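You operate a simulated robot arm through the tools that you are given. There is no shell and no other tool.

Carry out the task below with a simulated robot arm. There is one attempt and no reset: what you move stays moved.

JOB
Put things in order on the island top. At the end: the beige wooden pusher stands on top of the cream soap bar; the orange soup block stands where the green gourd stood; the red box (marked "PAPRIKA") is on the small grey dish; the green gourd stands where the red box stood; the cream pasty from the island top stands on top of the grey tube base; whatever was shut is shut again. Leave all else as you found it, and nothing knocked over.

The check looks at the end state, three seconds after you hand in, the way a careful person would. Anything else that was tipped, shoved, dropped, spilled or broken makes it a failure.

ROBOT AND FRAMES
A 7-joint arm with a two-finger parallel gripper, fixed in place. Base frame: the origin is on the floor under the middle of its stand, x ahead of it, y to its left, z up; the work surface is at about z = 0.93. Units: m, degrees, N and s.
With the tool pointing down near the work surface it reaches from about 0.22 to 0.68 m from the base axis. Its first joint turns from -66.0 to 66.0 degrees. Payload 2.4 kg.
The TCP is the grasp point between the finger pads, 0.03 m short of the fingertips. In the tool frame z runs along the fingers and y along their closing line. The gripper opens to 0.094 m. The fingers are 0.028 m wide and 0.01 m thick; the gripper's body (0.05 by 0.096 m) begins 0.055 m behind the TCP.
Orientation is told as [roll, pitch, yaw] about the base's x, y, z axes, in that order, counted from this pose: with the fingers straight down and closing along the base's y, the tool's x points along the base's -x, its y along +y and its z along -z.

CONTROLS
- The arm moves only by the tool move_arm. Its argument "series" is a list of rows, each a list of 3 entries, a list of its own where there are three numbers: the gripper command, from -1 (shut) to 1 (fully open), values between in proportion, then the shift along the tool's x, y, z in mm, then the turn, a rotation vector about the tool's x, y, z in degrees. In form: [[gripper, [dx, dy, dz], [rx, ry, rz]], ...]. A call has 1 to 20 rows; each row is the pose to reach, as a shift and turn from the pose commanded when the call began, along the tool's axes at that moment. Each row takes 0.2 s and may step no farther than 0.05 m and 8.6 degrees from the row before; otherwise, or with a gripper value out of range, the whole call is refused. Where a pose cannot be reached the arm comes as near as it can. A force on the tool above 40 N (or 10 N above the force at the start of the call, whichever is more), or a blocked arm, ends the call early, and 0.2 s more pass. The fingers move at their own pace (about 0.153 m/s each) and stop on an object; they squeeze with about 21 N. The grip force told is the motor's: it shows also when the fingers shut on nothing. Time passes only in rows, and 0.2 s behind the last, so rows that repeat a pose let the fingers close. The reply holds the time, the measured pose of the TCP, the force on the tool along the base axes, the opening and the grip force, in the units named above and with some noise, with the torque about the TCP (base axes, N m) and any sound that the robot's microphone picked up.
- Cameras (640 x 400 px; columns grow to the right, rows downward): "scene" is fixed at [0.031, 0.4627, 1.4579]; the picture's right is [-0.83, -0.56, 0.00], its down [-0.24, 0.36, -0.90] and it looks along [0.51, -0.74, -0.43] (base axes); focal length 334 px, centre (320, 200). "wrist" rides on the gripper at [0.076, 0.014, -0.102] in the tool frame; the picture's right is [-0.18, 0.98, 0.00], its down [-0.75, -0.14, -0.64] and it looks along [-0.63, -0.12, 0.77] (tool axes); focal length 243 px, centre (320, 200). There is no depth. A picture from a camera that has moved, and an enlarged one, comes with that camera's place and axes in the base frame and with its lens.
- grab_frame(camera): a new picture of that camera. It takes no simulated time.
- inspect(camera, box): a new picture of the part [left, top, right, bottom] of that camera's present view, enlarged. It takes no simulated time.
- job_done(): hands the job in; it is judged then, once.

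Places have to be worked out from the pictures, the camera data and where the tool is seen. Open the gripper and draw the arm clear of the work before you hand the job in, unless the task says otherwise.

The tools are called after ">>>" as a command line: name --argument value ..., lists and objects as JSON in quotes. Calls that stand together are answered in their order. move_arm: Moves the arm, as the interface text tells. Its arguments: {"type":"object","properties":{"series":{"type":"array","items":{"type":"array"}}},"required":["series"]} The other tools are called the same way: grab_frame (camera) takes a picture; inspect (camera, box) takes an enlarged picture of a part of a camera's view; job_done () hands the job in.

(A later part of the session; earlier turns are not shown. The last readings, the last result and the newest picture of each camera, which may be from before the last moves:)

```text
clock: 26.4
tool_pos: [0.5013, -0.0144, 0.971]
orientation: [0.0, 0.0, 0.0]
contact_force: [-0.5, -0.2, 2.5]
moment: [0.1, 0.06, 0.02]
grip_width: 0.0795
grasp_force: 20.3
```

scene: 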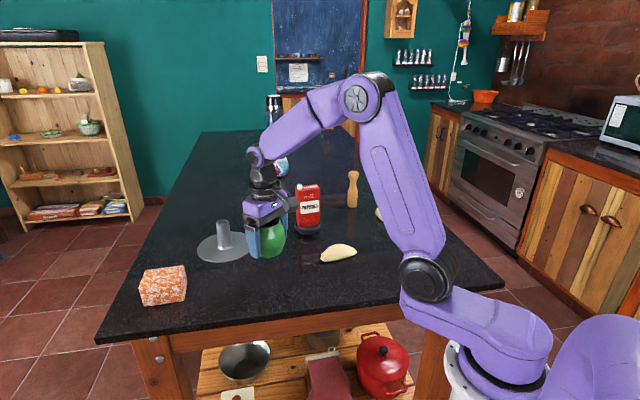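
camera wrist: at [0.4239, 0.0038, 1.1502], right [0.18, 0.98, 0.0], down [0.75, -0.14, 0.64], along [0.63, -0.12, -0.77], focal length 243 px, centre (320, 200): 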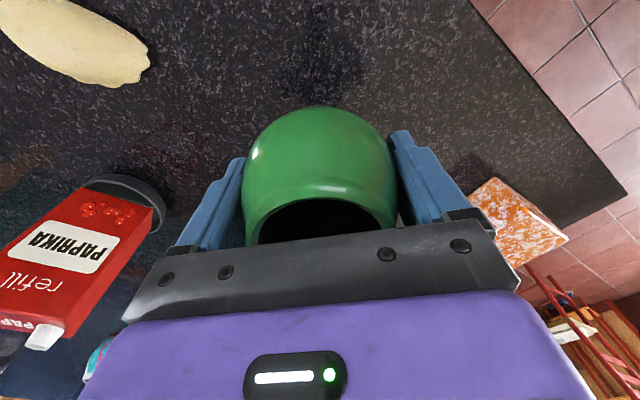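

Light contact (about +4 N relative to free-hanging). One more millimetre, then open slowly.

>>> move_arm --series '[[-1, [0, 0, 0.8], [0, 0, 0]], [-1, [0, 0, 0.8], [0, 0, 0]], [0.75, [0, 0, 0.8], [0, 0, 0]], [0.85, [0, 0, 0.8], [0, 0, 0]], [1, [0, 0, 0.8], [0, 0, 0]], [1, [0, 0, 0.8], [0, 0, 0]]]'

>>> grab_frame --camera "wrist"

>>> inspect --camera "scene" --box '[190, 190, 350, 290]'

```text
clock: 27.8
tool_pos: [0.4998, -0.0133, 0.9689]
orientation: [0.1, 0.1, 0.1]
contact_force: [0.5, 0.0, 0.3]
moment: [-0.06, 0.0, -0.01]
grip_width: 0.094
grasp_force: 0.0
```

```text
taken
camera wrist: at [0.4241, 0.0022, 1.071], right [0.18, 0.98, 0.0], down [0.75, -0.14, 0.64], along [0.63, -0.12, -0.77], focal length 243 px, centre (320, 200)
```

wrist: 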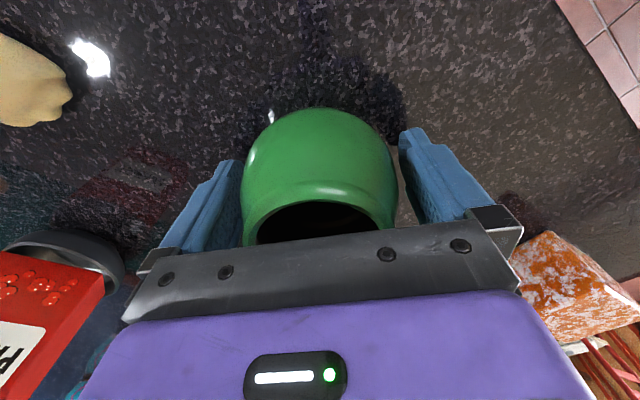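

```text
4.00 times, centred on (270, 240) of scene
camera zoom: at [0.031, 0.4627, 1.4579], right [-0.83, -0.56, 0.0], down [-0.24, 0.36, -0.9], along [0.51, -0.74, -0.43], focal length 1337 px, centre (520, 40)
```

zoom: 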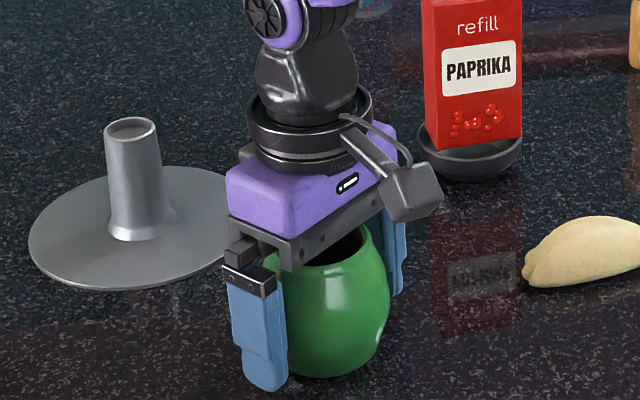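

The gourd is standing free at the red box's old spot. I'll raise straight up, then move to look at the orange block.

>>> move_arm --series '[[1, [0, 0, -20], [0, 0, 0]], [1, [0, 0, -50], [0, 0, 0]], [1, [0, 0, -90], [0, 0, 0]], [1, [0, 0, -130], [0, 0, 0]], [1, [0, 0, -160], [0, 0, 0]], [1, [-17, 33, -160], [0, 0, 0]], [1, [-34, 66, -160], [0, 0, 0]], [1, [-51, 99, -160], [0, 0, 0]], [1, [-70, 133, -160], [0, 0, 0]], [1, [-70, 133, -160], [0, 0, 0]]]'

>>> grab_frame --camera "wrist"

>>> inspect --camera "scene" --box '[120, 190, 300, 312]'

```text
clock: 30.0
tool_pos: [0.5703, 0.1195, 1.1291]
orientation: [0.0, 0.0, 0.1]
contact_force: [0.1, -0.5, -0.3]
moment: [-0.02, 0.03, -0.01]
grip_width: 0.0943
grasp_force: 0.0
```

```text
taken
camera wrist: at [0.4939, 0.1358, 1.2311], right [0.18, 0.98, 0.0], down [0.75, -0.14, 0.64], along [0.63, -0.12, -0.77], focal length 243 px, centre (320, 200)
```

wrist: 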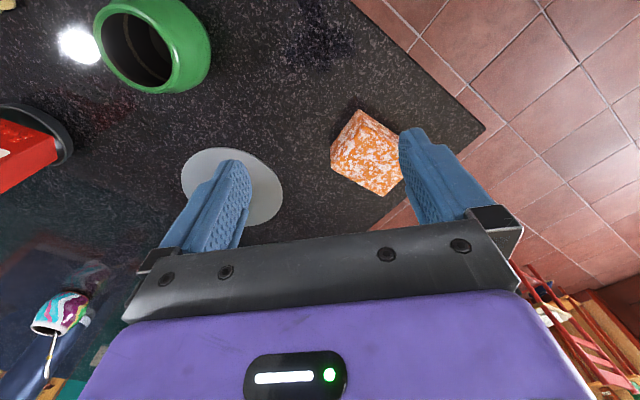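

```text
3.28 times, centred on (210, 251) of scene
camera zoom: at [0.031, 0.4627, 1.4579], right [-0.83, -0.56, 0.0], down [-0.24, 0.36, -0.9], along [0.51, -0.74, -0.43], focal length 1096 px, centre (681, 33)
```

zoom: 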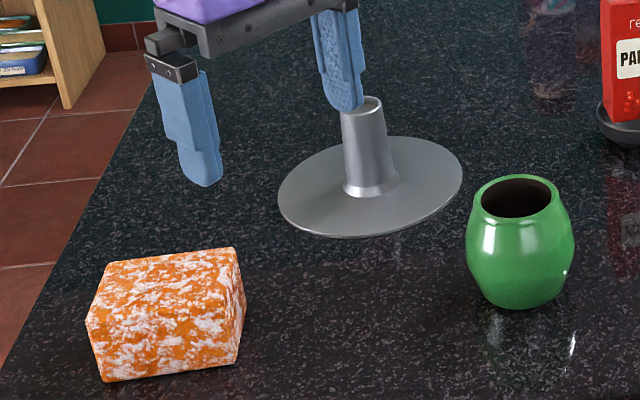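

Now a zoom on the block for its exact pose.

>>> inspect --camera "wrist" --box '[310, 90, 430, 210]'

>>> inspect --camera "scene" --box '[130, 255, 200, 310]'

```text
3.33 times, centred on (370, 150) of wrist
camera zoom: at [0.4939, 0.1358, 1.2311], right [0.18, 0.98, 0.0], down [0.75, -0.14, 0.64], along [0.63, -0.12, -0.77], focal length 809 px, centre (153, 367)
```

zoom: 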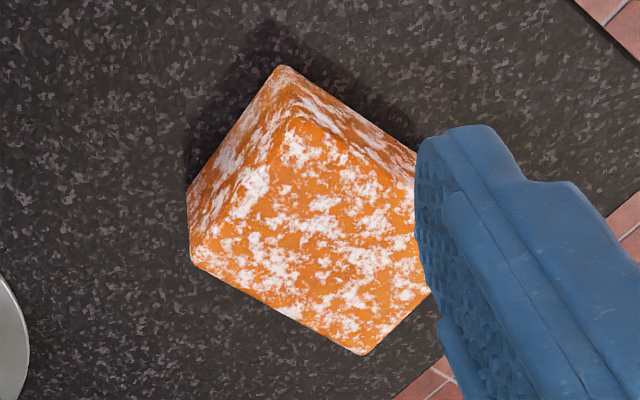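

```text
7.27 times, centred on (165, 282) of scene
camera zoom: at [0.031, 0.4627, 1.4579], right [-0.83, -0.56, 0.0], down [-0.24, 0.36, -0.9], along [0.51, -0.74, -0.43], focal length 2430 px, centre (1447, -400)
```

zoom: 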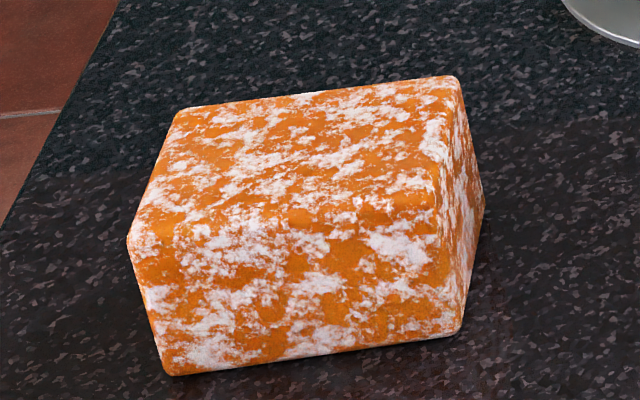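

The block is 0.082 × 0.061 × 0.054 m, centred about (0.658, 0.169) with its long side at 46°. I'll go above it yawed +46.5° so the fingers close across the short side, staying at z≈1.06.

>>> move_arm --series '[[1, [-14.6, 8.2, 11.5], [0, 0, -7.75]], [1, [-29.2, 16.5, 23], [0, 0, -15.5]], [1, [-43.8, 24.7, 34.5], [0, 0, -23.25]], [1, [-58.4, 33, 46], [0, 0, -31]], [1, [-73, 41.2, 57.5], [0, 0, -38.75]], [1, [-87.7, 49.5, 69], [0, 0, -46.5]], [1, [-87.7, 49.5, 69], [0, 0, -46.5]]]'

>>> grab_frame --camera "wrist"

>>> inspect --camera "wrist" --box '[230, 60, 410, 220]'

```text
clock: 31.6
tool_pos: [0.6581, 0.1688, 1.0585]
orientation: [-0.1, 0.1, 46.6]
contact_force: [-0.4, 0.8, 0.8]
moment: [-0.02, 0.02, 0.0]
grip_width: 0.0941
grasp_force: 0.1
```

```text
taken
camera wrist: at [0.5948, 0.1246, 1.162], right [-0.59, 0.81, 0.0], down [0.62, 0.45, 0.64], along [0.52, 0.38, -0.77], focal length 243 px, centre (320, 200)
```

wrist: 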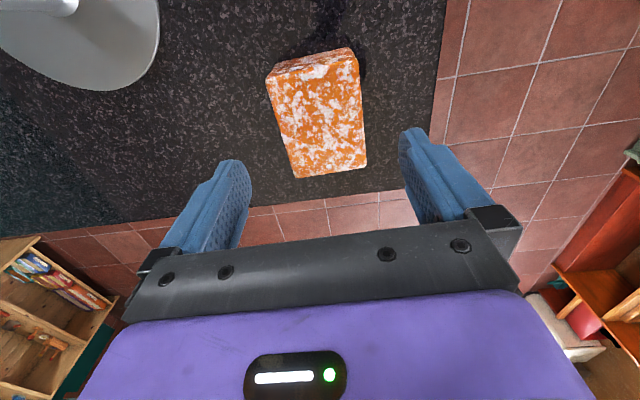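

```text
2.50 times, centred on (320, 140) of wrist
camera zoom: at [0.5948, 0.1246, 1.162], right [-0.59, 0.81, 0.0], down [0.62, 0.45, 0.64], along [0.52, 0.38, -0.77], focal length 606 px, centre (320, 350)
```

zoom: 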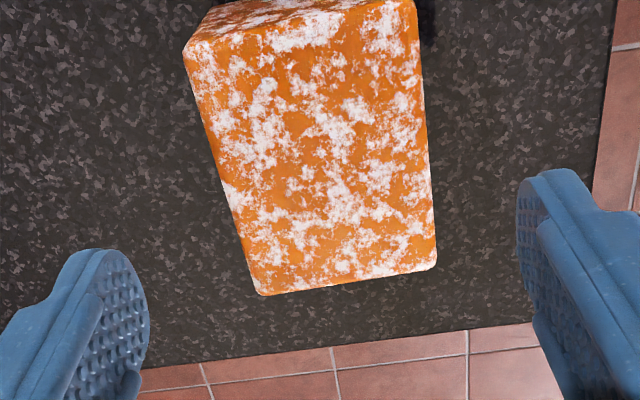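

The block is aligned with the gripper (offset only ~1.5 mm in tool y). Descending to z≈0.963 and closing.

>>> move_arm --series '[[1, [0, 1.5, 20], [0, 0, 0]], [1, [0, 1.5, 45], [0, 0, 0]], [1, [0, 1.5, 70], [0, 0, 0]], [1, [0, 1.5, 88], [0, 0, 0]], [1, [0, 1.5, 95], [0, 0, 0]], [1, [0, 1.5, 95], [0, 0, 0]], [0.6, [0, 1.5, 95], [0, 0, 0]], [0.4, [0, 1.5, 95], [0, 0, 0]], [0.2, [0, 1.5, 95], [0, 0, 0]], [-0.5, [0, 1.5, 95], [0, 0, 0]], [-1, [0, 1.5, 95], [0, 0, 0]], [-1, [0, 1.5, 95], [0, 0, 0]]]'

>>> grab_frame --camera "wrist"

>>> inspect --camera "scene" --box '[120, 190, 300, 312]'

```text
clock: 34.2
tool_pos: [0.6575, 0.1705, 0.9653]
orientation: [-0.1, 0.0, 46.5]
contact_force: [0.3, -0.8, 0.2]
moment: [0.07, -0.05, 0.0]
grip_width: 0.069
grasp_force: 20.5
```

```text
taken
camera wrist: at [0.5938, 0.1261, 1.0676], right [-0.59, 0.81, 0.0], down [0.62, 0.45, 0.64], along [0.52, 0.38, -0.77], focal length 243 px, centre (320, 200)
```

wrist: 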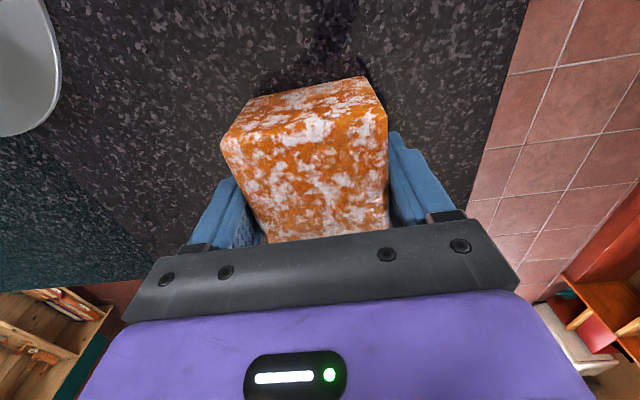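

```text
3.28 times, centred on (210, 251) of scene
camera zoom: at [0.031, 0.4626, 1.4579], right [-0.83, -0.56, 0.0], down [-0.24, 0.36, -0.9], along [0.51, -0.74, -0.43], focal length 1096 px, centre (681, 33)
```

zoom: 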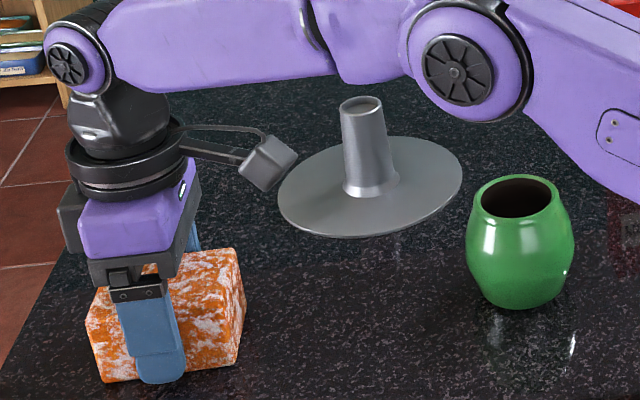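

The block is gripped. I'll lift 130 mm, then carry it along the diagonal over the gourd (cleared by ~5 cm) to the gourd's original spot at (0.261, -0.2255), unwinding yaw to 0 on the way.

>>> move_arm --series '[[-1, [0, 0, -15], [0, 0, 0]], [-1, [0, 0, -50], [0, 0, 0]], [-1, [0, 0, -95], [0, 0, 0]], [-1, [0, 0, -130], [0, 0, 0]], [-1, [0, 0, -130], [0, 0, 0]]]'

>>> inspect --camera "scene" --box '[100, 130, 320, 312]'

```text
clock: 35.4
tool_pos: [0.6471, 0.1676, 1.091]
orientation: [-0.1, 0.0, 46.5]
contact_force: [0.2, -0.2, -2.9]
moment: [0.0, 0.01, 0.03]
grip_width: 0.0694
grasp_force: 21.1
out of reach, approached as far as the arm can: row 4, 5
```

```text
2.20 times, centred on (210, 221) of scene
camera zoom: at [0.0311, 0.4627, 1.4579], right [-0.83, -0.56, 0.0], down [-0.24, 0.36, -0.9], along [0.51, -0.74, -0.43], focal length 734 px, centre (562, 154)
```

zoom: 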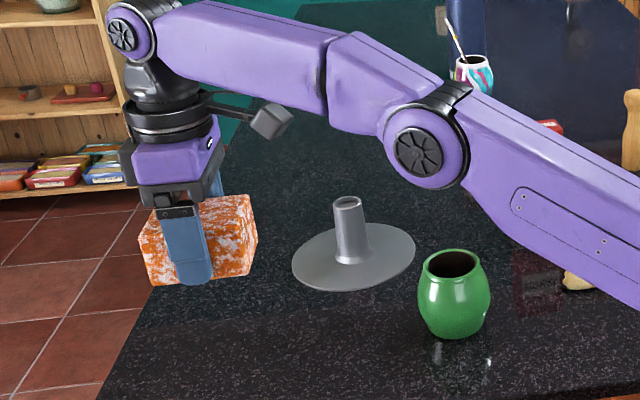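

The block is lifted securely (the arm was slightly short of reach at that height, no harm). Now carrying it to the gourd's original spot.

>>> move_arm --series '[[-1, [46.6, 1.2, 0], [0, 0, 3.9]], [-1, [93.2, 2.5, 0], [0, 0, 7.8]], [-1, [139.8, 3.7, 0], [0, 0, 11.6]], [-1, [186.4, 5, 0], [0, 0, 15.5]], [-1, [233, 6.2, 0], [0, 0, 19.4]], [-1, [279.6, 7.5, 0], [0, 0, 23.3]], [-1, [326.2, 8.7, 0], [0, 0, 27.1]], [-1, [372.8, 10, 0], [0, 0, 31]], [-1, [419.4, 11.2, 0], [0, 0, 34.9]], [-1, [466, 12.5, 0], [0, 0, 38.8]], [-1, [512.6, 13.7, 0], [0, 0, 42.6]], [-1, [550, 15, 0], [0, 0, 46.5]], [-1, [550, 15, 0], [0, 0, 46.5]]]'

>>> grab_frame --camera "wrist"

>>> grab_frame --camera "scene"

```text
clock: 38.2
tool_pos: [0.256, -0.2212, 1.0925]
orientation: [0.0, -0.1, 0.0]
contact_force: [0.2, 0.3, -2.6]
moment: [-0.02, -0.01, 0.01]
grip_width: 0.0697
grasp_force: 20.9
```

```text
taken
camera wrist: at [0.1791, -0.2054, 1.1953], right [0.18, 0.98, 0.0], down [0.75, -0.14, 0.64], along [0.63, -0.12, -0.77], focal length 243 px, centre (320, 200)
```

wrist: 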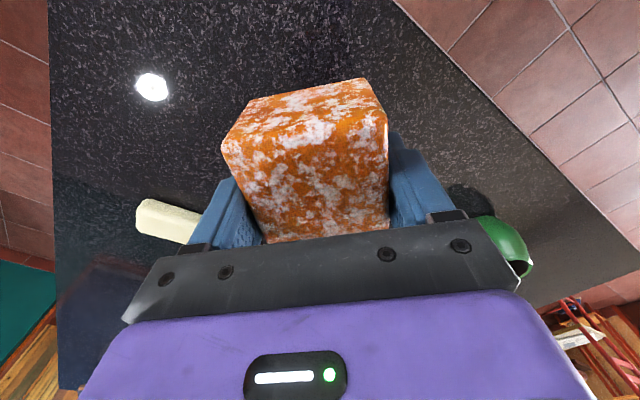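

```text
taken
```

scene: 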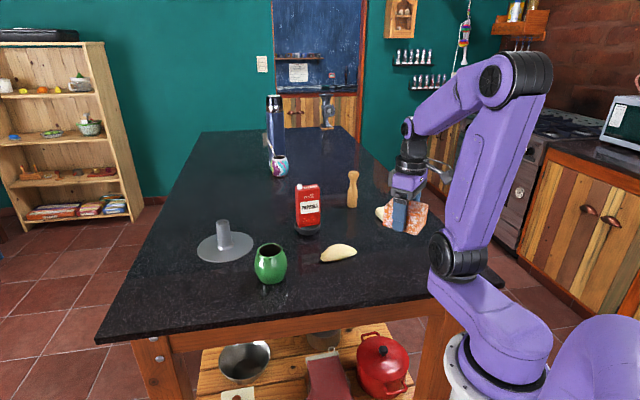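

Reading (0.256, -0.221); I'll correct by 5/-4 mm and lower towards the table, stopping just above.

>>> move_arm --series '[[-1, [-5, -4.3, 25], [0, 0, 0]], [-1, [-5, -4.3, 60], [0, 0, 0]], [-1, [-5, -4.3, 95], [0, 0, 0]], [-1, [-5, -4.3, 115], [0, 0, 0]], [-1, [-5, -4.3, 123], [0, 0, 0]], [-1, [-5, -4.3, 123], [0, 0, 0]]]'

>>> inspect --camera "scene" --box '[340, 190, 460, 280]'

```text
clock: 39.6
tool_pos: [0.2617, -0.226, 0.9695]
orientation: [0.1, 0.0, -0.1]
contact_force: [-0.1, -0.1, -3.0]
moment: [0.02, -0.02, -0.01]
grip_width: 0.0695
grasp_force: 21.1
```

```text
4.44 times, centred on (400, 235) of scene
camera zoom: at [0.031, 0.4626, 1.4579], right [-0.83, -0.56, 0.0], down [-0.24, 0.36, -0.9], along [0.51, -0.74, -0.43], focal length 1485 px, centre (-36, 44)
```

zoom: 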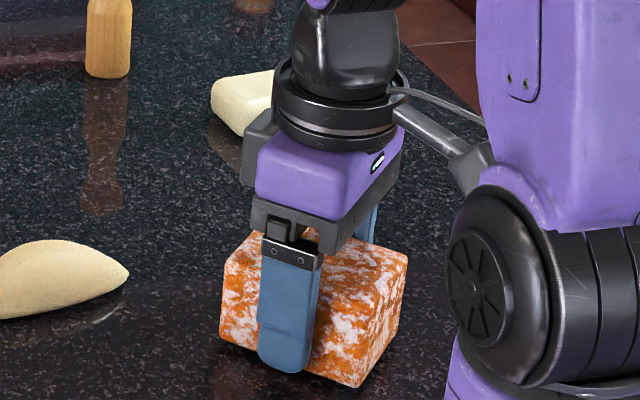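

A few more millimetres down to touch the table.

>>> move_arm --series '[[-1, [0, 0, 1.5], [0, 0, 0]], [-1, [0, 0, 3], [0, 0, 0]], [-1, [0, 0, 4], [0, 0, 0]], [-1, [0, 0, 4], [0, 0, 0]]]'

```text
clock: 40.6
tool_pos: [0.261, -0.226, 0.9655]
orientation: [0.0, 0.0, 0.0]
contact_force: [0.7, -0.8, -3.5]
moment: [0.01, -0.03, -0.06]
grip_width: 0.0694
grasp_force: 20.6
```

Still hanging freely; lowering another 1.5 mm.

>>> move_arm --series '[[-1, [0, 0, 0.8], [0, 0, 0]], [-1, [0, 0, 1.6], [0, 0, 0]], [-1, [0, 0, 1.6], [0, 0, 0]]]'

```text
clock: 41.4
tool_pos: [0.2611, -0.2256, 0.9632]
orientation: [0.0, 0.1, -0.1]
contact_force: [-1.1, 0.4, 10.6]
moment: [0.06, 0.01, 0.15]
grip_width: 0.0695
grasp_force: 20.8
```

Contact (about 13 N). Back off half a millimetre and release.

>>> move_arm --series '[[-1, [0, 0, -0.5], [0, 0, 0]], [0.5, [0, 0, -0.5], [0, 0, 0]], [0.7, [0, 0, -0.5], [0, 0, 0]], [1, [0, 0, -0.5], [0, 0, 0]], [1, [0, 0, -0.5], [0, 0, 0]], [1, [0, 0, -20], [0, 0, 0]], [1, [0, 0, -60], [0, 0, 0]], [1, [0, 0, -100], [0, 0, 0]], [1, [0, 0, -140], [0, 0, 0]], [1, [0, 0, -180], [0, 0, 0]], [1, [0, 0, -180], [0, 0, 0]]]'

>>> grab_frame --camera "wrist"

>>> grab_frame --camera "scene"

```text
clock: 43.8
tool_pos: [0.2603, -0.2258, 1.1441]
orientation: [0.0, 0.0, 0.0]
contact_force: [-0.6, 0.3, 0.5]
moment: [0.0, 0.0, 0.01]
grip_width: 0.0942
grasp_force: 0.0
```

```text
taken
camera wrist: at [0.1843, -0.2104, 1.2465], right [0.18, 0.98, 0.0], down [0.75, -0.14, 0.64], along [0.63, -0.12, -0.77], focal length 243 px, centre (320, 200)
```

wrist: 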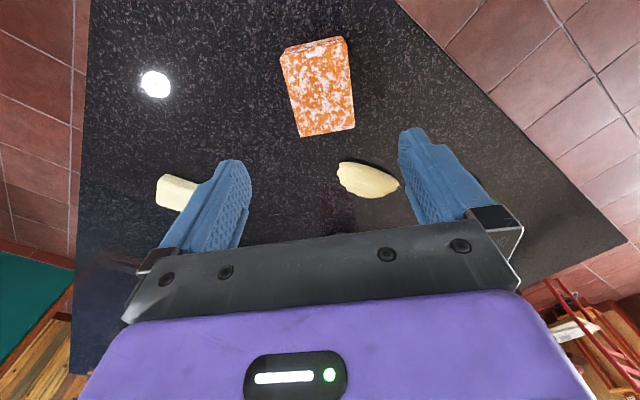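

```text
taken
```

scene: 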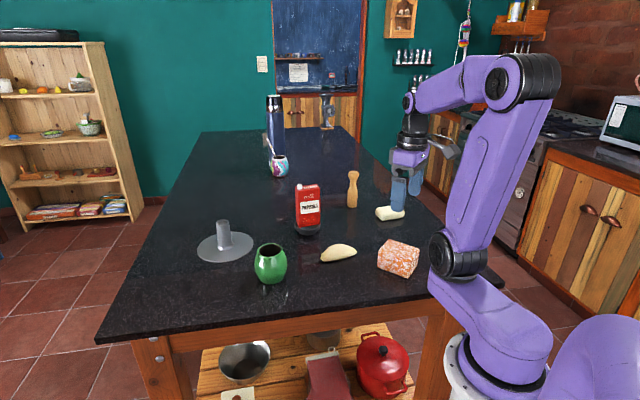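

The block stands where the gourd was. Next, the pusher: it's at r≈0.705 from the base, so I'll go to a viewing pose near (0.45, -0.39), yawed -41° so the gripper's closing line is tangential.

>>> move_arm --series '[[1, [-32, -27, 0], [0, 0, 6.9]], [1, [-64, -55, 0], [0, 0, 13.8]], [1, [-95, -82, 0], [0, 0, 20.7]], [1, [-127, -109, 0], [0, 0, 27.5]], [1, [-158, -137, 0], [0, 0, 34.3]], [1, [-190, -164, 0], [0, 0, 41]], [1, [-190, -164, 0], [0, 0, 41]]]'

>>> grab_frame --camera "wrist"

>>> inspect --camera "scene" --box '[330, 160, 420, 230]'

```text
clock: 45.4
tool_pos: [0.4512, -0.3894, 1.1429]
orientation: [0.0, 0.1, -41.1]
contact_force: [1.1, -0.1, -0.7]
moment: [0.04, 0.0, -0.01]
grip_width: 0.0941
grasp_force: 0.1
```

```text
taken
camera wrist: at [0.4032, -0.3273, 1.2452], right [0.78, 0.62, 0.0], down [0.48, -0.6, 0.64], along [0.4, -0.5, -0.77], focal length 243 px, centre (320, 200)
```

wrist: 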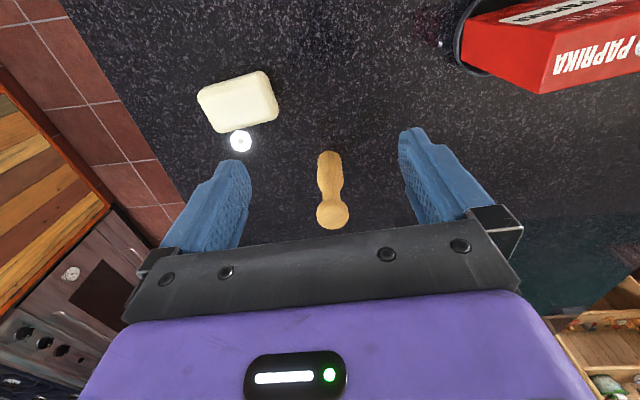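

```text
5.71 times, centred on (375, 195) of scene
camera zoom: at [0.031, 0.4626, 1.4579], right [-0.83, -0.56, 0.0], down [-0.24, 0.36, -0.9], along [0.51, -0.74, -0.43], focal length 1909 px, centre (6, 229)
```

zoom: 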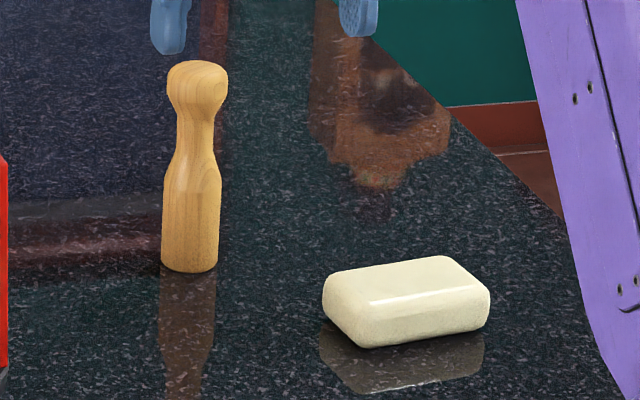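

Zooming the wrist view on the pusher and the soap to measure both.

>>> inspect --camera "wrist" --box '[270, 130, 390, 240]'

>>> inspect --camera "wrist" --box '[180, 55, 300, 150]'

```text
3.64 times, centred on (330, 185) of wrist
camera zoom: at [0.4032, -0.3273, 1.2452], right [0.78, 0.62, 0.0], down [0.48, -0.6, 0.64], along [0.4, -0.5, -0.77], focal length 882 px, centre (284, 254)
```

zoom: 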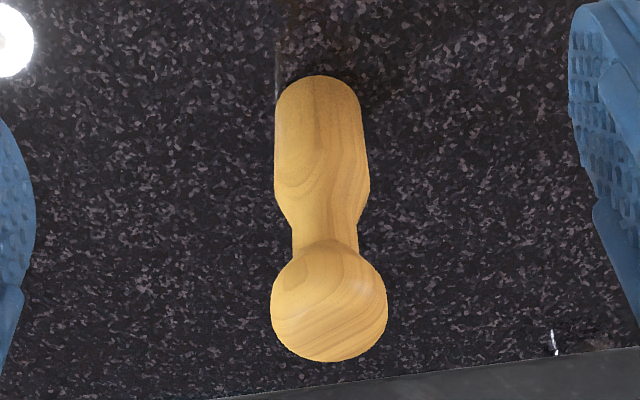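

```text
4.21 times, centred on (240, 102) of wrist
camera zoom: at [0.4032, -0.3273, 1.2452], right [0.78, 0.62, 0.0], down [0.48, -0.6, 0.64], along [0.4, -0.5, -0.77], focal length 1022 px, centre (657, 610)
```

zoom: 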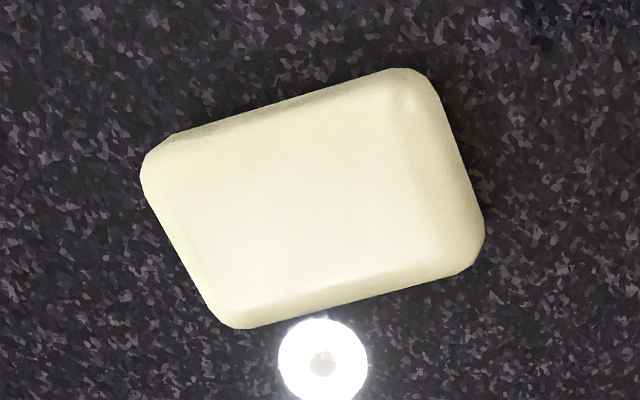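

The pusher's axis is at tool offset (-112, -6.5) mm, i.e. about (0.532, -0.468), top ≈1.061; the soap centre is at about (0.387, -0.467). I'll tilt the tool 12° outward to gain reach and move above the pusher with the fingers straddling it.

>>> move_arm --series '[[1, [-20, -1.5, 5], [0, -4, 0]], [1, [-45, -3, 12], [0, -8, 0]], [1, [-70, -4.5, 20], [0, -12, 0]], [1, [-92, -5.5, 28], [0, -12, 0]], [1, [-112.5, -6.5, 36], [0, -12, 0]], [1, [-112.5, -6.5, 36], [0, -12, 0]]]'

>>> grab_frame --camera "wrist"

>>> inspect --camera "scene" --box '[300, 120, 440, 230]'

```text
clock: 46.8
tool_pos: [0.5309, -0.4672, 1.1076]
orientation: [0.0, -11.9, -41.0]
contact_force: [0.6, 0.1, -0.3]
moment: [0.01, -0.03, -0.03]
grip_width: 0.094
grasp_force: 0.1
```

```text
taken
camera wrist: at [0.4676, -0.3926, 1.1913], right [0.78, 0.62, 0.04], down [0.36, -0.5, 0.78], along [0.51, -0.6, -0.62], focal length 243 px, centre (320, 200)
```

wrist: 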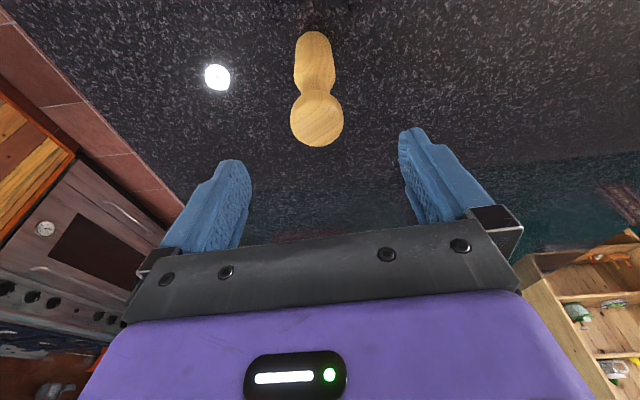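

```text
3.64 times, centred on (370, 175) of scene
camera zoom: at [0.031, 0.4627, 1.4579], right [-0.83, -0.56, 0.0], down [-0.24, 0.36, -0.9], along [0.51, -0.74, -0.43], focal length 1215 px, centre (138, 291)
```

zoom: 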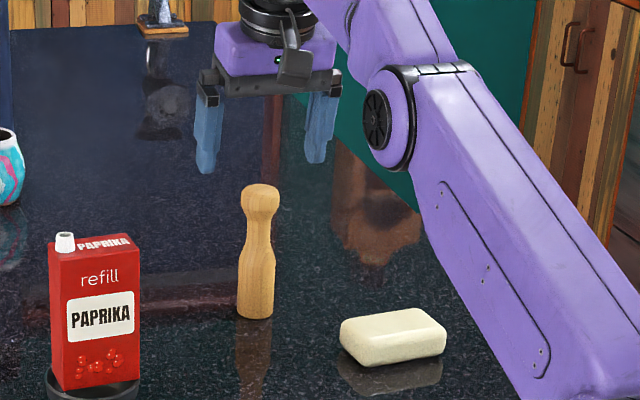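

The head centre projects almost exactly where it should (317, 118), so the pusher is centred. I'll descend vertically to TCP z≈1.017, leaving the palm just above the pusher's head, and check before closing.

>>> move_arm --series '[[1, [4.2, 0, 19.6], [0, 0, 0]], [1, [8.3, 0, 39], [0, 0, 0]], [1, [12.5, 0, 58.7], [0, 0, 0]], [1, [16, 0, 75.3], [0, 0, 0]], [1, [18.8, 0, 88.6], [0, 0, 0]], [1, [18.8, 0, 88.6], [0, 0, 0]]]'

>>> grab_frame --camera "wrist"

>>> inspect --camera "scene" --box '[310, 130, 420, 230]'

```text
clock: 48.2
tool_pos: [0.5334, -0.4682, 1.0163]
orientation: [0.0, -12.0, -41.1]
contact_force: [0.5, 0.3, 0.2]
moment: [0.0, 0.04, 0.03]
grip_width: 0.094
grasp_force: 0.0
```

```text
taken
camera wrist: at [0.4694, -0.3932, 1.101], right [0.78, 0.62, 0.04], down [0.36, -0.5, 0.78], along [0.51, -0.6, -0.62], focal length 243 px, centre (320, 200)
```

wrist: 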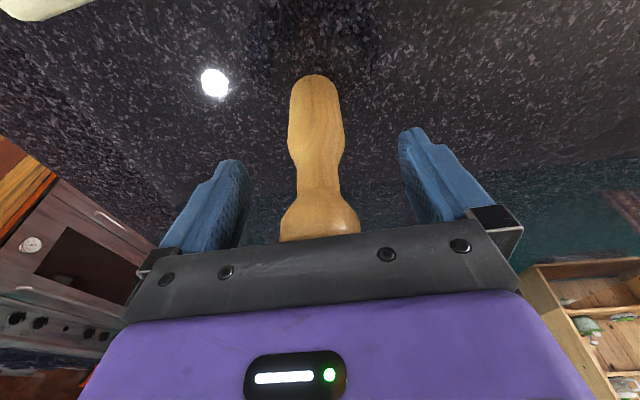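

```text
4.00 times, centred on (365, 180) of scene
camera zoom: at [0.031, 0.4627, 1.4579], right [-0.83, -0.56, 0.0], down [-0.24, 0.36, -0.9], along [0.51, -0.74, -0.43], focal length 1337 px, centre (140, 280)
```

zoom: 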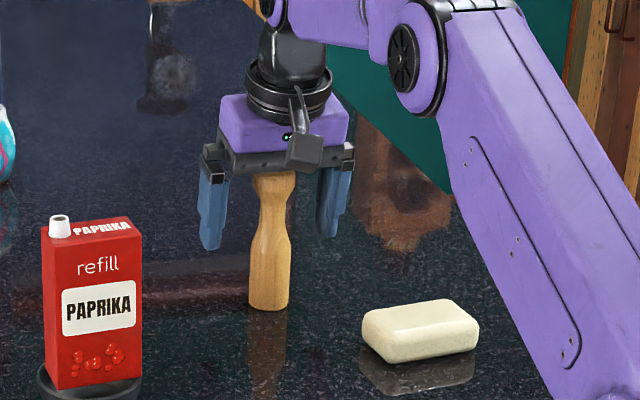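

No contact, and the pusher sits centrally between the fingers. Closing gradually.

>>> move_arm --series '[[0.5, [0, 0, 0], [0, 0, 0]], [0.1, [0, 0, 0], [0, 0, 0]], [-0.1, [0, 0, 0], [0, 0, 0]], [-0.25, [0, 0, 0], [0, 0, 0]], [-0.6, [0, 0, 0], [0, 0, 0]], [-1, [0, 0, 0], [0, 0, 0]], [-1, [0, 0, 0], [0, 0, 0]]]'

>>> grab_frame --camera "wrist"

>>> inspect --camera "scene" --box '[310, 130, 420, 230]'

```text
clock: 49.8
tool_pos: [0.5326, -0.4682, 1.0175]
orientation: [0.0, -12.0, -41.0]
contact_force: [0.3, 0.1, 0.7]
moment: [0.02, -0.02, -0.01]
grip_width: 0.0361
grasp_force: 20.8
```

```text
taken
camera wrist: at [0.4694, -0.3932, 1.1012], right [0.78, 0.62, 0.04], down [0.36, -0.5, 0.78], along [0.51, -0.6, -0.62], focal length 243 px, centre (320, 200)
```

wrist: 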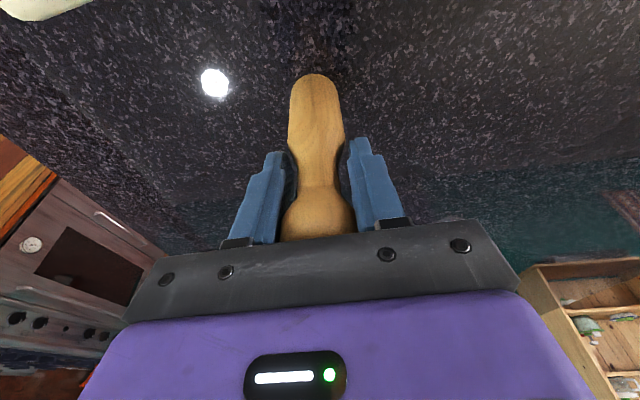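

```text
4.00 times, centred on (365, 180) of scene
camera zoom: at [0.031, 0.4627, 1.4579], right [-0.83, -0.56, 0.0], down [-0.24, 0.36, -0.9], along [0.51, -0.74, -0.43], focal length 1337 px, centre (140, 280)
```

zoom: 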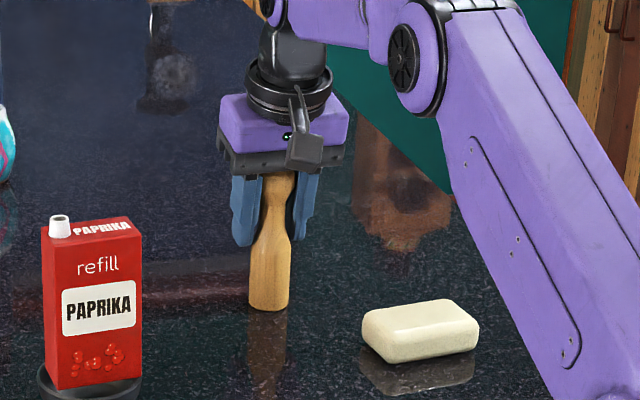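

A firm two-point grip (0.036 m). I'll lift it 60 mm vertically, then carry it level to above the soap, keeping the same tool orientation so the pusher stays upright.

>>> move_arm --series '[[-1, [-3, 0, -14], [0, 0, 0]], [-1, [-7.5, 0, -35], [0, 0, 0]], [-1, [-12.5, 0, -58.7], [0, 0, 0]], [-1, [14, -24, -64.5], [0, 0, 0]], [-1, [41, -47.5, -70], [0, 0, 0]], [-1, [67.5, -71, -75.7], [0, 0, 0]], [-1, [94.3, -94.7, -81.4], [0, 0, 0]], [-1, [94.3, -94.7, -81.4], [0, 0, 0]]]'

>>> grab_frame --camera "wrist"

>>> inspect --camera "scene" --box '[330, 130, 440, 230]'

```text
clock: 51.6
tool_pos: [0.3892, -0.4679, 1.0791]
orientation: [0.0, -12.0, -41.0]
contact_force: [-0.7, -0.7, -1.4]
moment: [-0.01, -0.03, 0.01]
grip_width: 0.0361
grasp_force: 20.5
```

```text
taken
camera wrist: at [0.325, -0.3928, 1.1624], right [0.78, 0.62, 0.04], down [0.36, -0.5, 0.79], along [0.51, -0.6, -0.62], focal length 243 px, centre (320, 200)
```

wrist: 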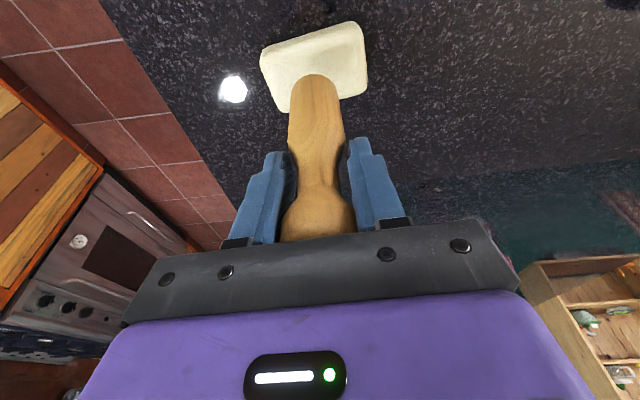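

```text
4.00 times, centred on (385, 180) of scene
camera zoom: at [0.031, 0.4627, 1.4579], right [-0.83, -0.56, 0.0], down [-0.24, 0.36, -0.9], along [0.51, -0.74, -0.43], focal length 1337 px, centre (60, 280)
```

zoom: 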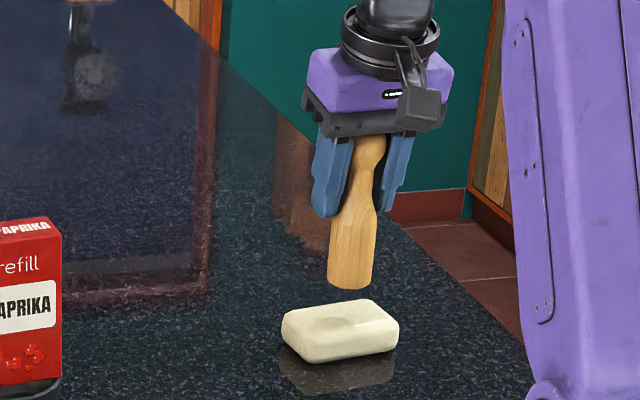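

The pusher hangs upright over the soap. I'll zoom both views to verify alignment before lowering.

>>> inspect --camera "scene" --box '[380, 150, 440, 230]'

>>> inspect --camera "wrist" --box '[240, 10, 400, 130]'

```text
5.00 times, centred on (410, 190) of scene
camera zoom: at [0.031, 0.4627, 1.4579], right [-0.83, -0.56, 0.0], down [-0.24, 0.36, -0.9], along [0.51, -0.74, -0.43], focal length 1671 px, centre (-130, 250)
```

zoom: 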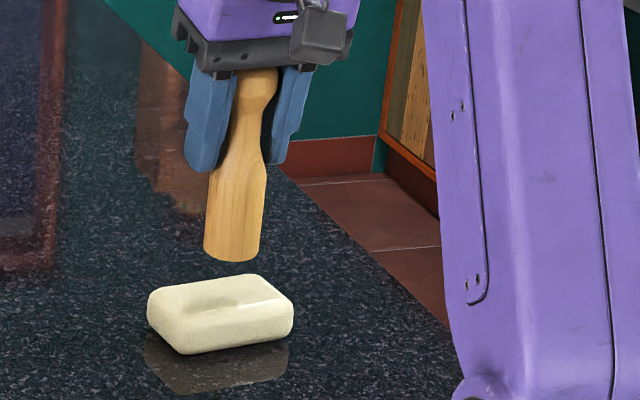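

```text
3.33 times, centred on (320, 70) of wrist
camera zoom: at [0.325, -0.3928, 1.1624], right [0.78, 0.62, 0.04], down [0.36, -0.5, 0.79], along [0.51, -0.6, -0.62], focal length 809 px, centre (320, 633)
```

zoom: 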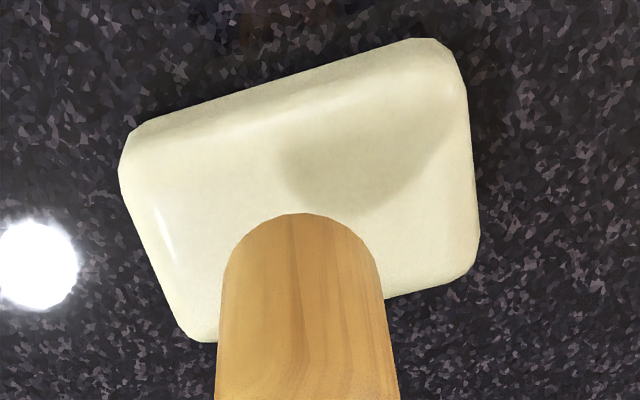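

Both views agree to ~2 mm: the pusher's base is over the soap's middle. Lowering 27 mm straight down, then feeling for contact.

>>> move_arm --series '[[-1, [2.1, 0, 9.8], [0, 0, 0]], [-1, [4.2, 0, 19.6], [0, 0, 0]], [-1, [5.6, 0, 26.4], [0, 0, 0]], [-1, [5.6, 0, 26.4], [0, 0, 0]]]'

>>> inspect --camera "scene" --box '[370, 160, 430, 230]'

```text
clock: 52.6
tool_pos: [0.3881, -0.4686, 1.0498]
orientation: [-0.1, -12.0, -41.0]
contact_force: [0.2, 1.4, -0.1]
moment: [0.02, 0.0, -0.01]
grip_width: 0.0362
grasp_force: 20.5
```

```text
5.71 times, centred on (400, 195) of scene
camera zoom: at [0.031, 0.4626, 1.4579], right [-0.83, -0.56, 0.0], down [-0.24, 0.36, -0.9], along [0.51, -0.74, -0.43], focal length 1909 px, centre (-137, 229)
```

zoom: 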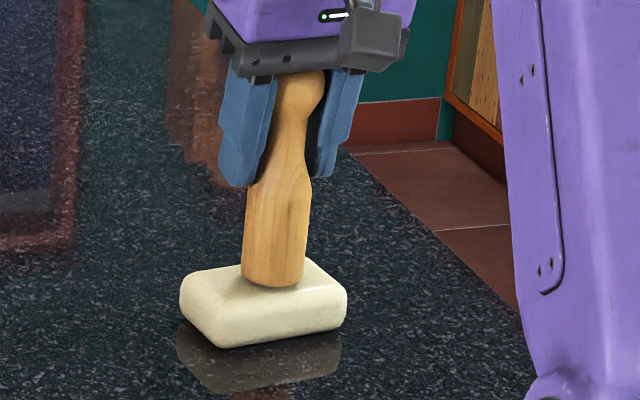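

Nearly touching. Stepping down in ~1 mm increments while watching the force.

>>> move_arm --series '[[-1, [0.2, 0, 1], [0, 0, 0]], [-1, [0.4, 0, 2], [0, 0, 0]], [-1, [0.4, 0, 2], [0, 0, 0]]]'

```text
clock: 53.4
tool_pos: [0.3885, -0.4686, 1.0484]
orientation: [0.0, -12.0, -41.0]
contact_force: [-0.1, 0.3, -0.5]
moment: [0.01, 0.01, 0.04]
grip_width: 0.0361
grasp_force: 21.3
```

Still hanging; another 2 mm.

>>> move_arm --series '[[-1, [0.2, 0, 1], [0, 0, 0]], [-1, [0.4, 0, 2], [0, 0, 0]], [-1, [0.4, 0, 2], [0, 0, 0]]]'

```text
clock: 54.2
tool_pos: [0.3875, -0.4691, 1.0472]
orientation: [0.1, -12.1, -41.0]
contact_force: [-1.4, 0.6, 5.8]
moment: [0.11, 0.07, 0.0]
grip_width: 0.0359
grasp_force: 20.9
```

Contact at ~6 N. I'll check seating in the scene view, then release.

>>> inspect --camera "scene" --box '[370, 160, 430, 230]'

>>> inspect --camera "wrist" --box '[240, 10, 400, 130]'

```text
5.71 times, centred on (400, 195) of scene
camera zoom: at [0.0309, 0.4628, 1.4578], right [-0.83, -0.56, 0.0], down [-0.24, 0.36, -0.9], along [0.51, -0.74, -0.43], focal length 1909 px, centre (-137, 229)
```

zoom: 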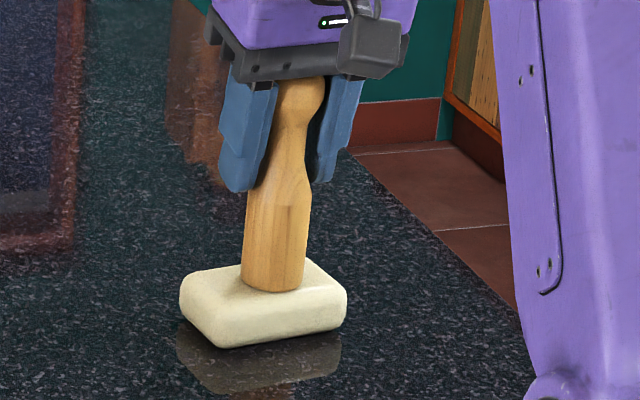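

```text
3.33 times, centred on (320, 70) of wrist
camera zoom: at [0.3243, -0.3933, 1.1309], right [0.78, 0.62, 0.04], down [0.36, -0.5, 0.79], along [0.51, -0.6, -0.62], focal length 809 px, centre (320, 633)
```

zoom: 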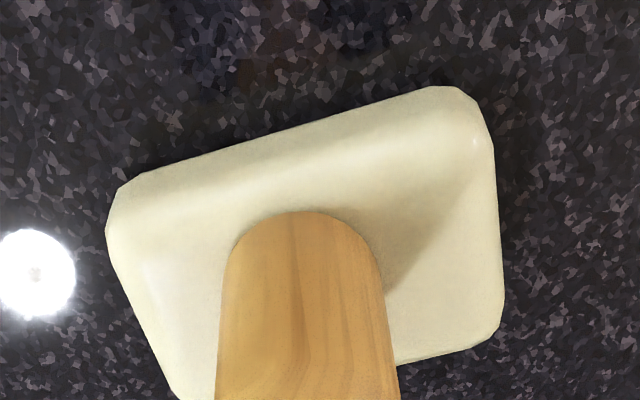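

Seated flat near the soap's centre. Opening the fingers in place, then checking before retreating.

>>> move_arm --series '[[-0.15, [0, 0, 0], [0, 0, 0]], [0, [0, 0, 0], [0, 0, 0]], [0.4, [0, 0, 0], [0, 0, 0]], [1, [0, 0, 0], [0, 0, 0]], [1, [0, 0, 0], [0, 0, 0]], [1, [0, 0, 0], [0, 0, 0]]]'

>>> inspect --camera "scene" --box '[370, 160, 430, 230]'

>>> grab_frame --camera "wrist"

```text
clock: 55.6
tool_pos: [0.3869, -0.4679, 1.0471]
orientation: [0.0, -12.1, -41.0]
contact_force: [0.7, -0.7, -0.4]
moment: [0.02, -0.02, 0.0]
grip_width: 0.094
grasp_force: 0.0
```

```text
5.71 times, centred on (400, 195) of scene
camera zoom: at [0.031, 0.4627, 1.4579], right [-0.83, -0.56, 0.0], down [-0.24, 0.36, -0.9], along [0.51, -0.74, -0.43], focal length 1909 px, centre (-137, 229)
```

zoom: 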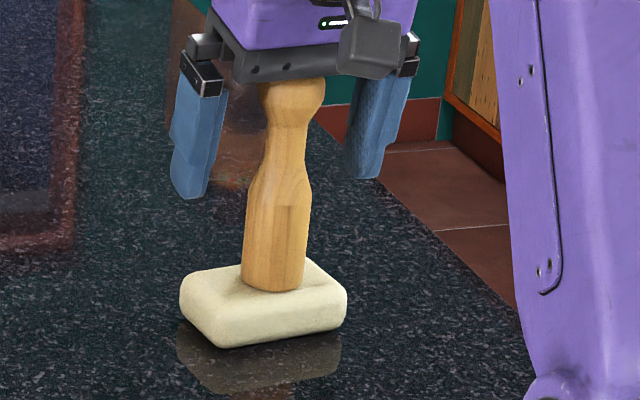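

```text
taken
camera wrist: at [0.3243, -0.3932, 1.1304], right [0.78, 0.62, 0.04], down [0.36, -0.5, 0.78], along [0.51, -0.6, -0.62], focal length 243 px, centre (320, 200)
```

wrist: 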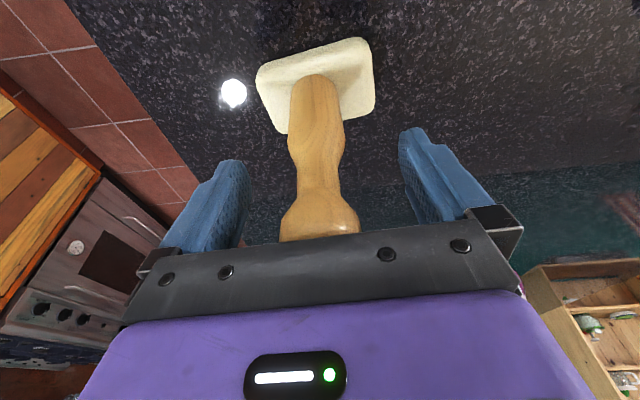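

The pusher stands steadily on the soap. I'll rise vertically 125 mm before moving on to the pasty.

>>> move_arm --series '[[1, [-4.2, 0, -19.6], [0, 0, 0]], [1, [-10.4, 0, -48.9], [0, 0, 0]], [1, [-18.7, 0, -88], [0, 0, 0]], [1, [-26, 0, -122.3], [0, 0, 0]], [1, [-26, 0, -122.3], [0, 0, 0]]]'

>>> grab_frame --camera "scene"

>>> inspect --camera "scene" --box '[300, 230, 380, 275]'

```text
clock: 56.8
tool_pos: [0.3884, -0.4681, 1.1704]
orientation: [0.0, -12.0, -41.0]
contact_force: [0.0, -0.6, -0.5]
moment: [0.0, 0.02, 0.0]
grip_width: 0.0939
grasp_force: 0.0
```

```text
taken
```

scene: 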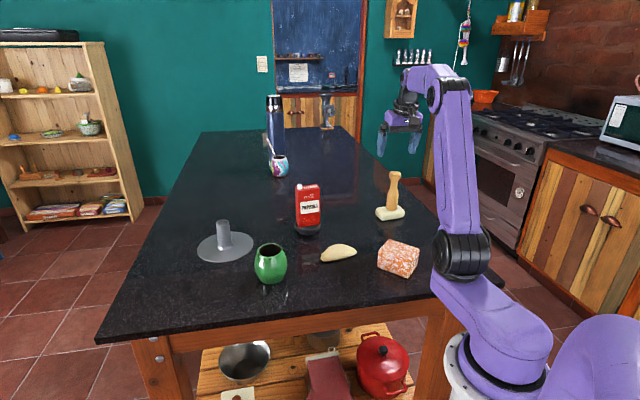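

```text
8.00 times, centred on (340, 252) of scene
camera zoom: at [0.031, 0.4627, 1.4579], right [-0.83, -0.56, 0.0], down [-0.24, 0.36, -0.9], along [0.51, -0.74, -0.43], focal length 2673 px, centre (160, -220)
```

zoom: 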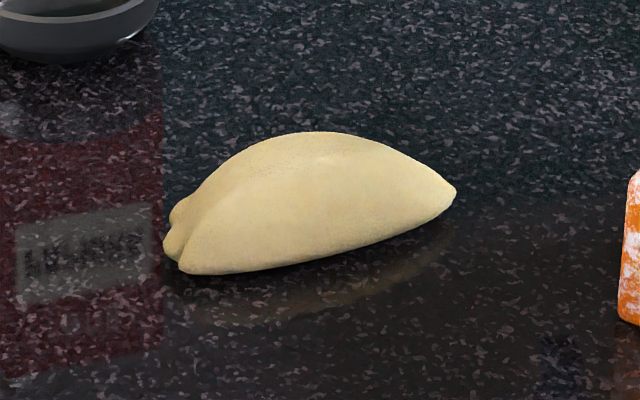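

Everything placed so far is intact. Now I'll move over the pasty (about (0.41, -0.18)), yawing to +53.5° about the vertical, keeping the 12° tilt that I'll need to reach the tube later.

>>> move_arm --series '[[1, [14.1, 19.3, -3], [-1.64, 0, -7.7]], [1, [28.2, 38.6, -6], [-3.27, 0, -15.41]], [1, [42.2, 57.9, -9], [-4.91, 0, -23.11]], [1, [56.3, 77.2, -12], [-6.55, 0, -30.81]], [1, [70.4, 96.5, -15], [-8.19, 0, -38.52]], [1, [84.5, 115.7, -18], [-9.82, 0, -46.22]], [1, [98.5, 135, -20.9], [-11.46, 0, -53.92]], [1, [112.6, 154.3, -23.9], [-13.1, 0, -61.62]], [1, [126.7, 173.6, -26.9], [-14.73, 0, -69.33]], [1, [140.8, 192.9, -29.9], [-16.37, 0, -77.03]], [1, [154.8, 212.2, -32.9], [-18.01, 0, -84.73]], [1, [168.9, 231.5, -35.9], [-19.64, 0, -92.43]], [1, [168.9, 231.5, -35.9], [-19.64, 0, -92.43]]]'

>>> grab_frame --camera "wrist"

>>> grab_frame --camera "scene"

```text
clock: 59.6
tool_pos: [0.409, -0.1815, 1.1707]
orientation: [0.0, -11.9, 53.6]
contact_force: [1.2, 0.3, 0.5]
moment: [0.01, 0.0, 0.03]
grip_width: 0.0939
grasp_force: 0.1
```

```text
taken
camera wrist: at [0.3403, -0.2474, 1.256], right [-0.68, 0.73, 0.04], down [0.47, 0.4, 0.78], along [0.56, 0.56, -0.62], focal length 243 px, centre (320, 200)
```

wrist: 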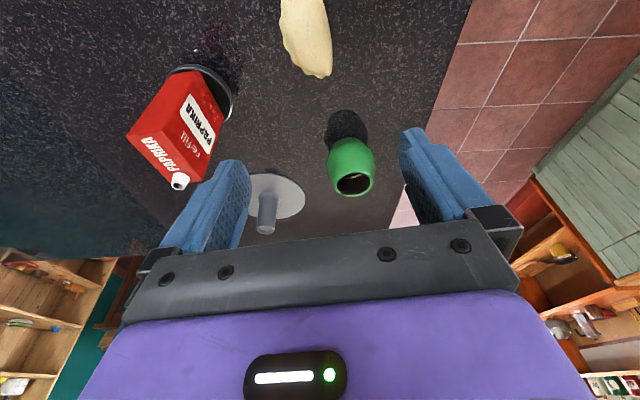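

```text
taken
```

scene: 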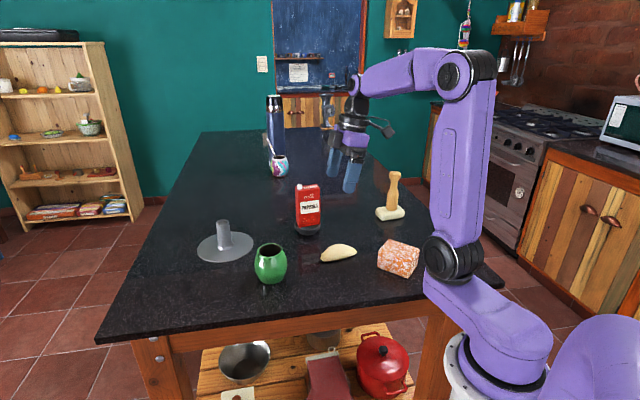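

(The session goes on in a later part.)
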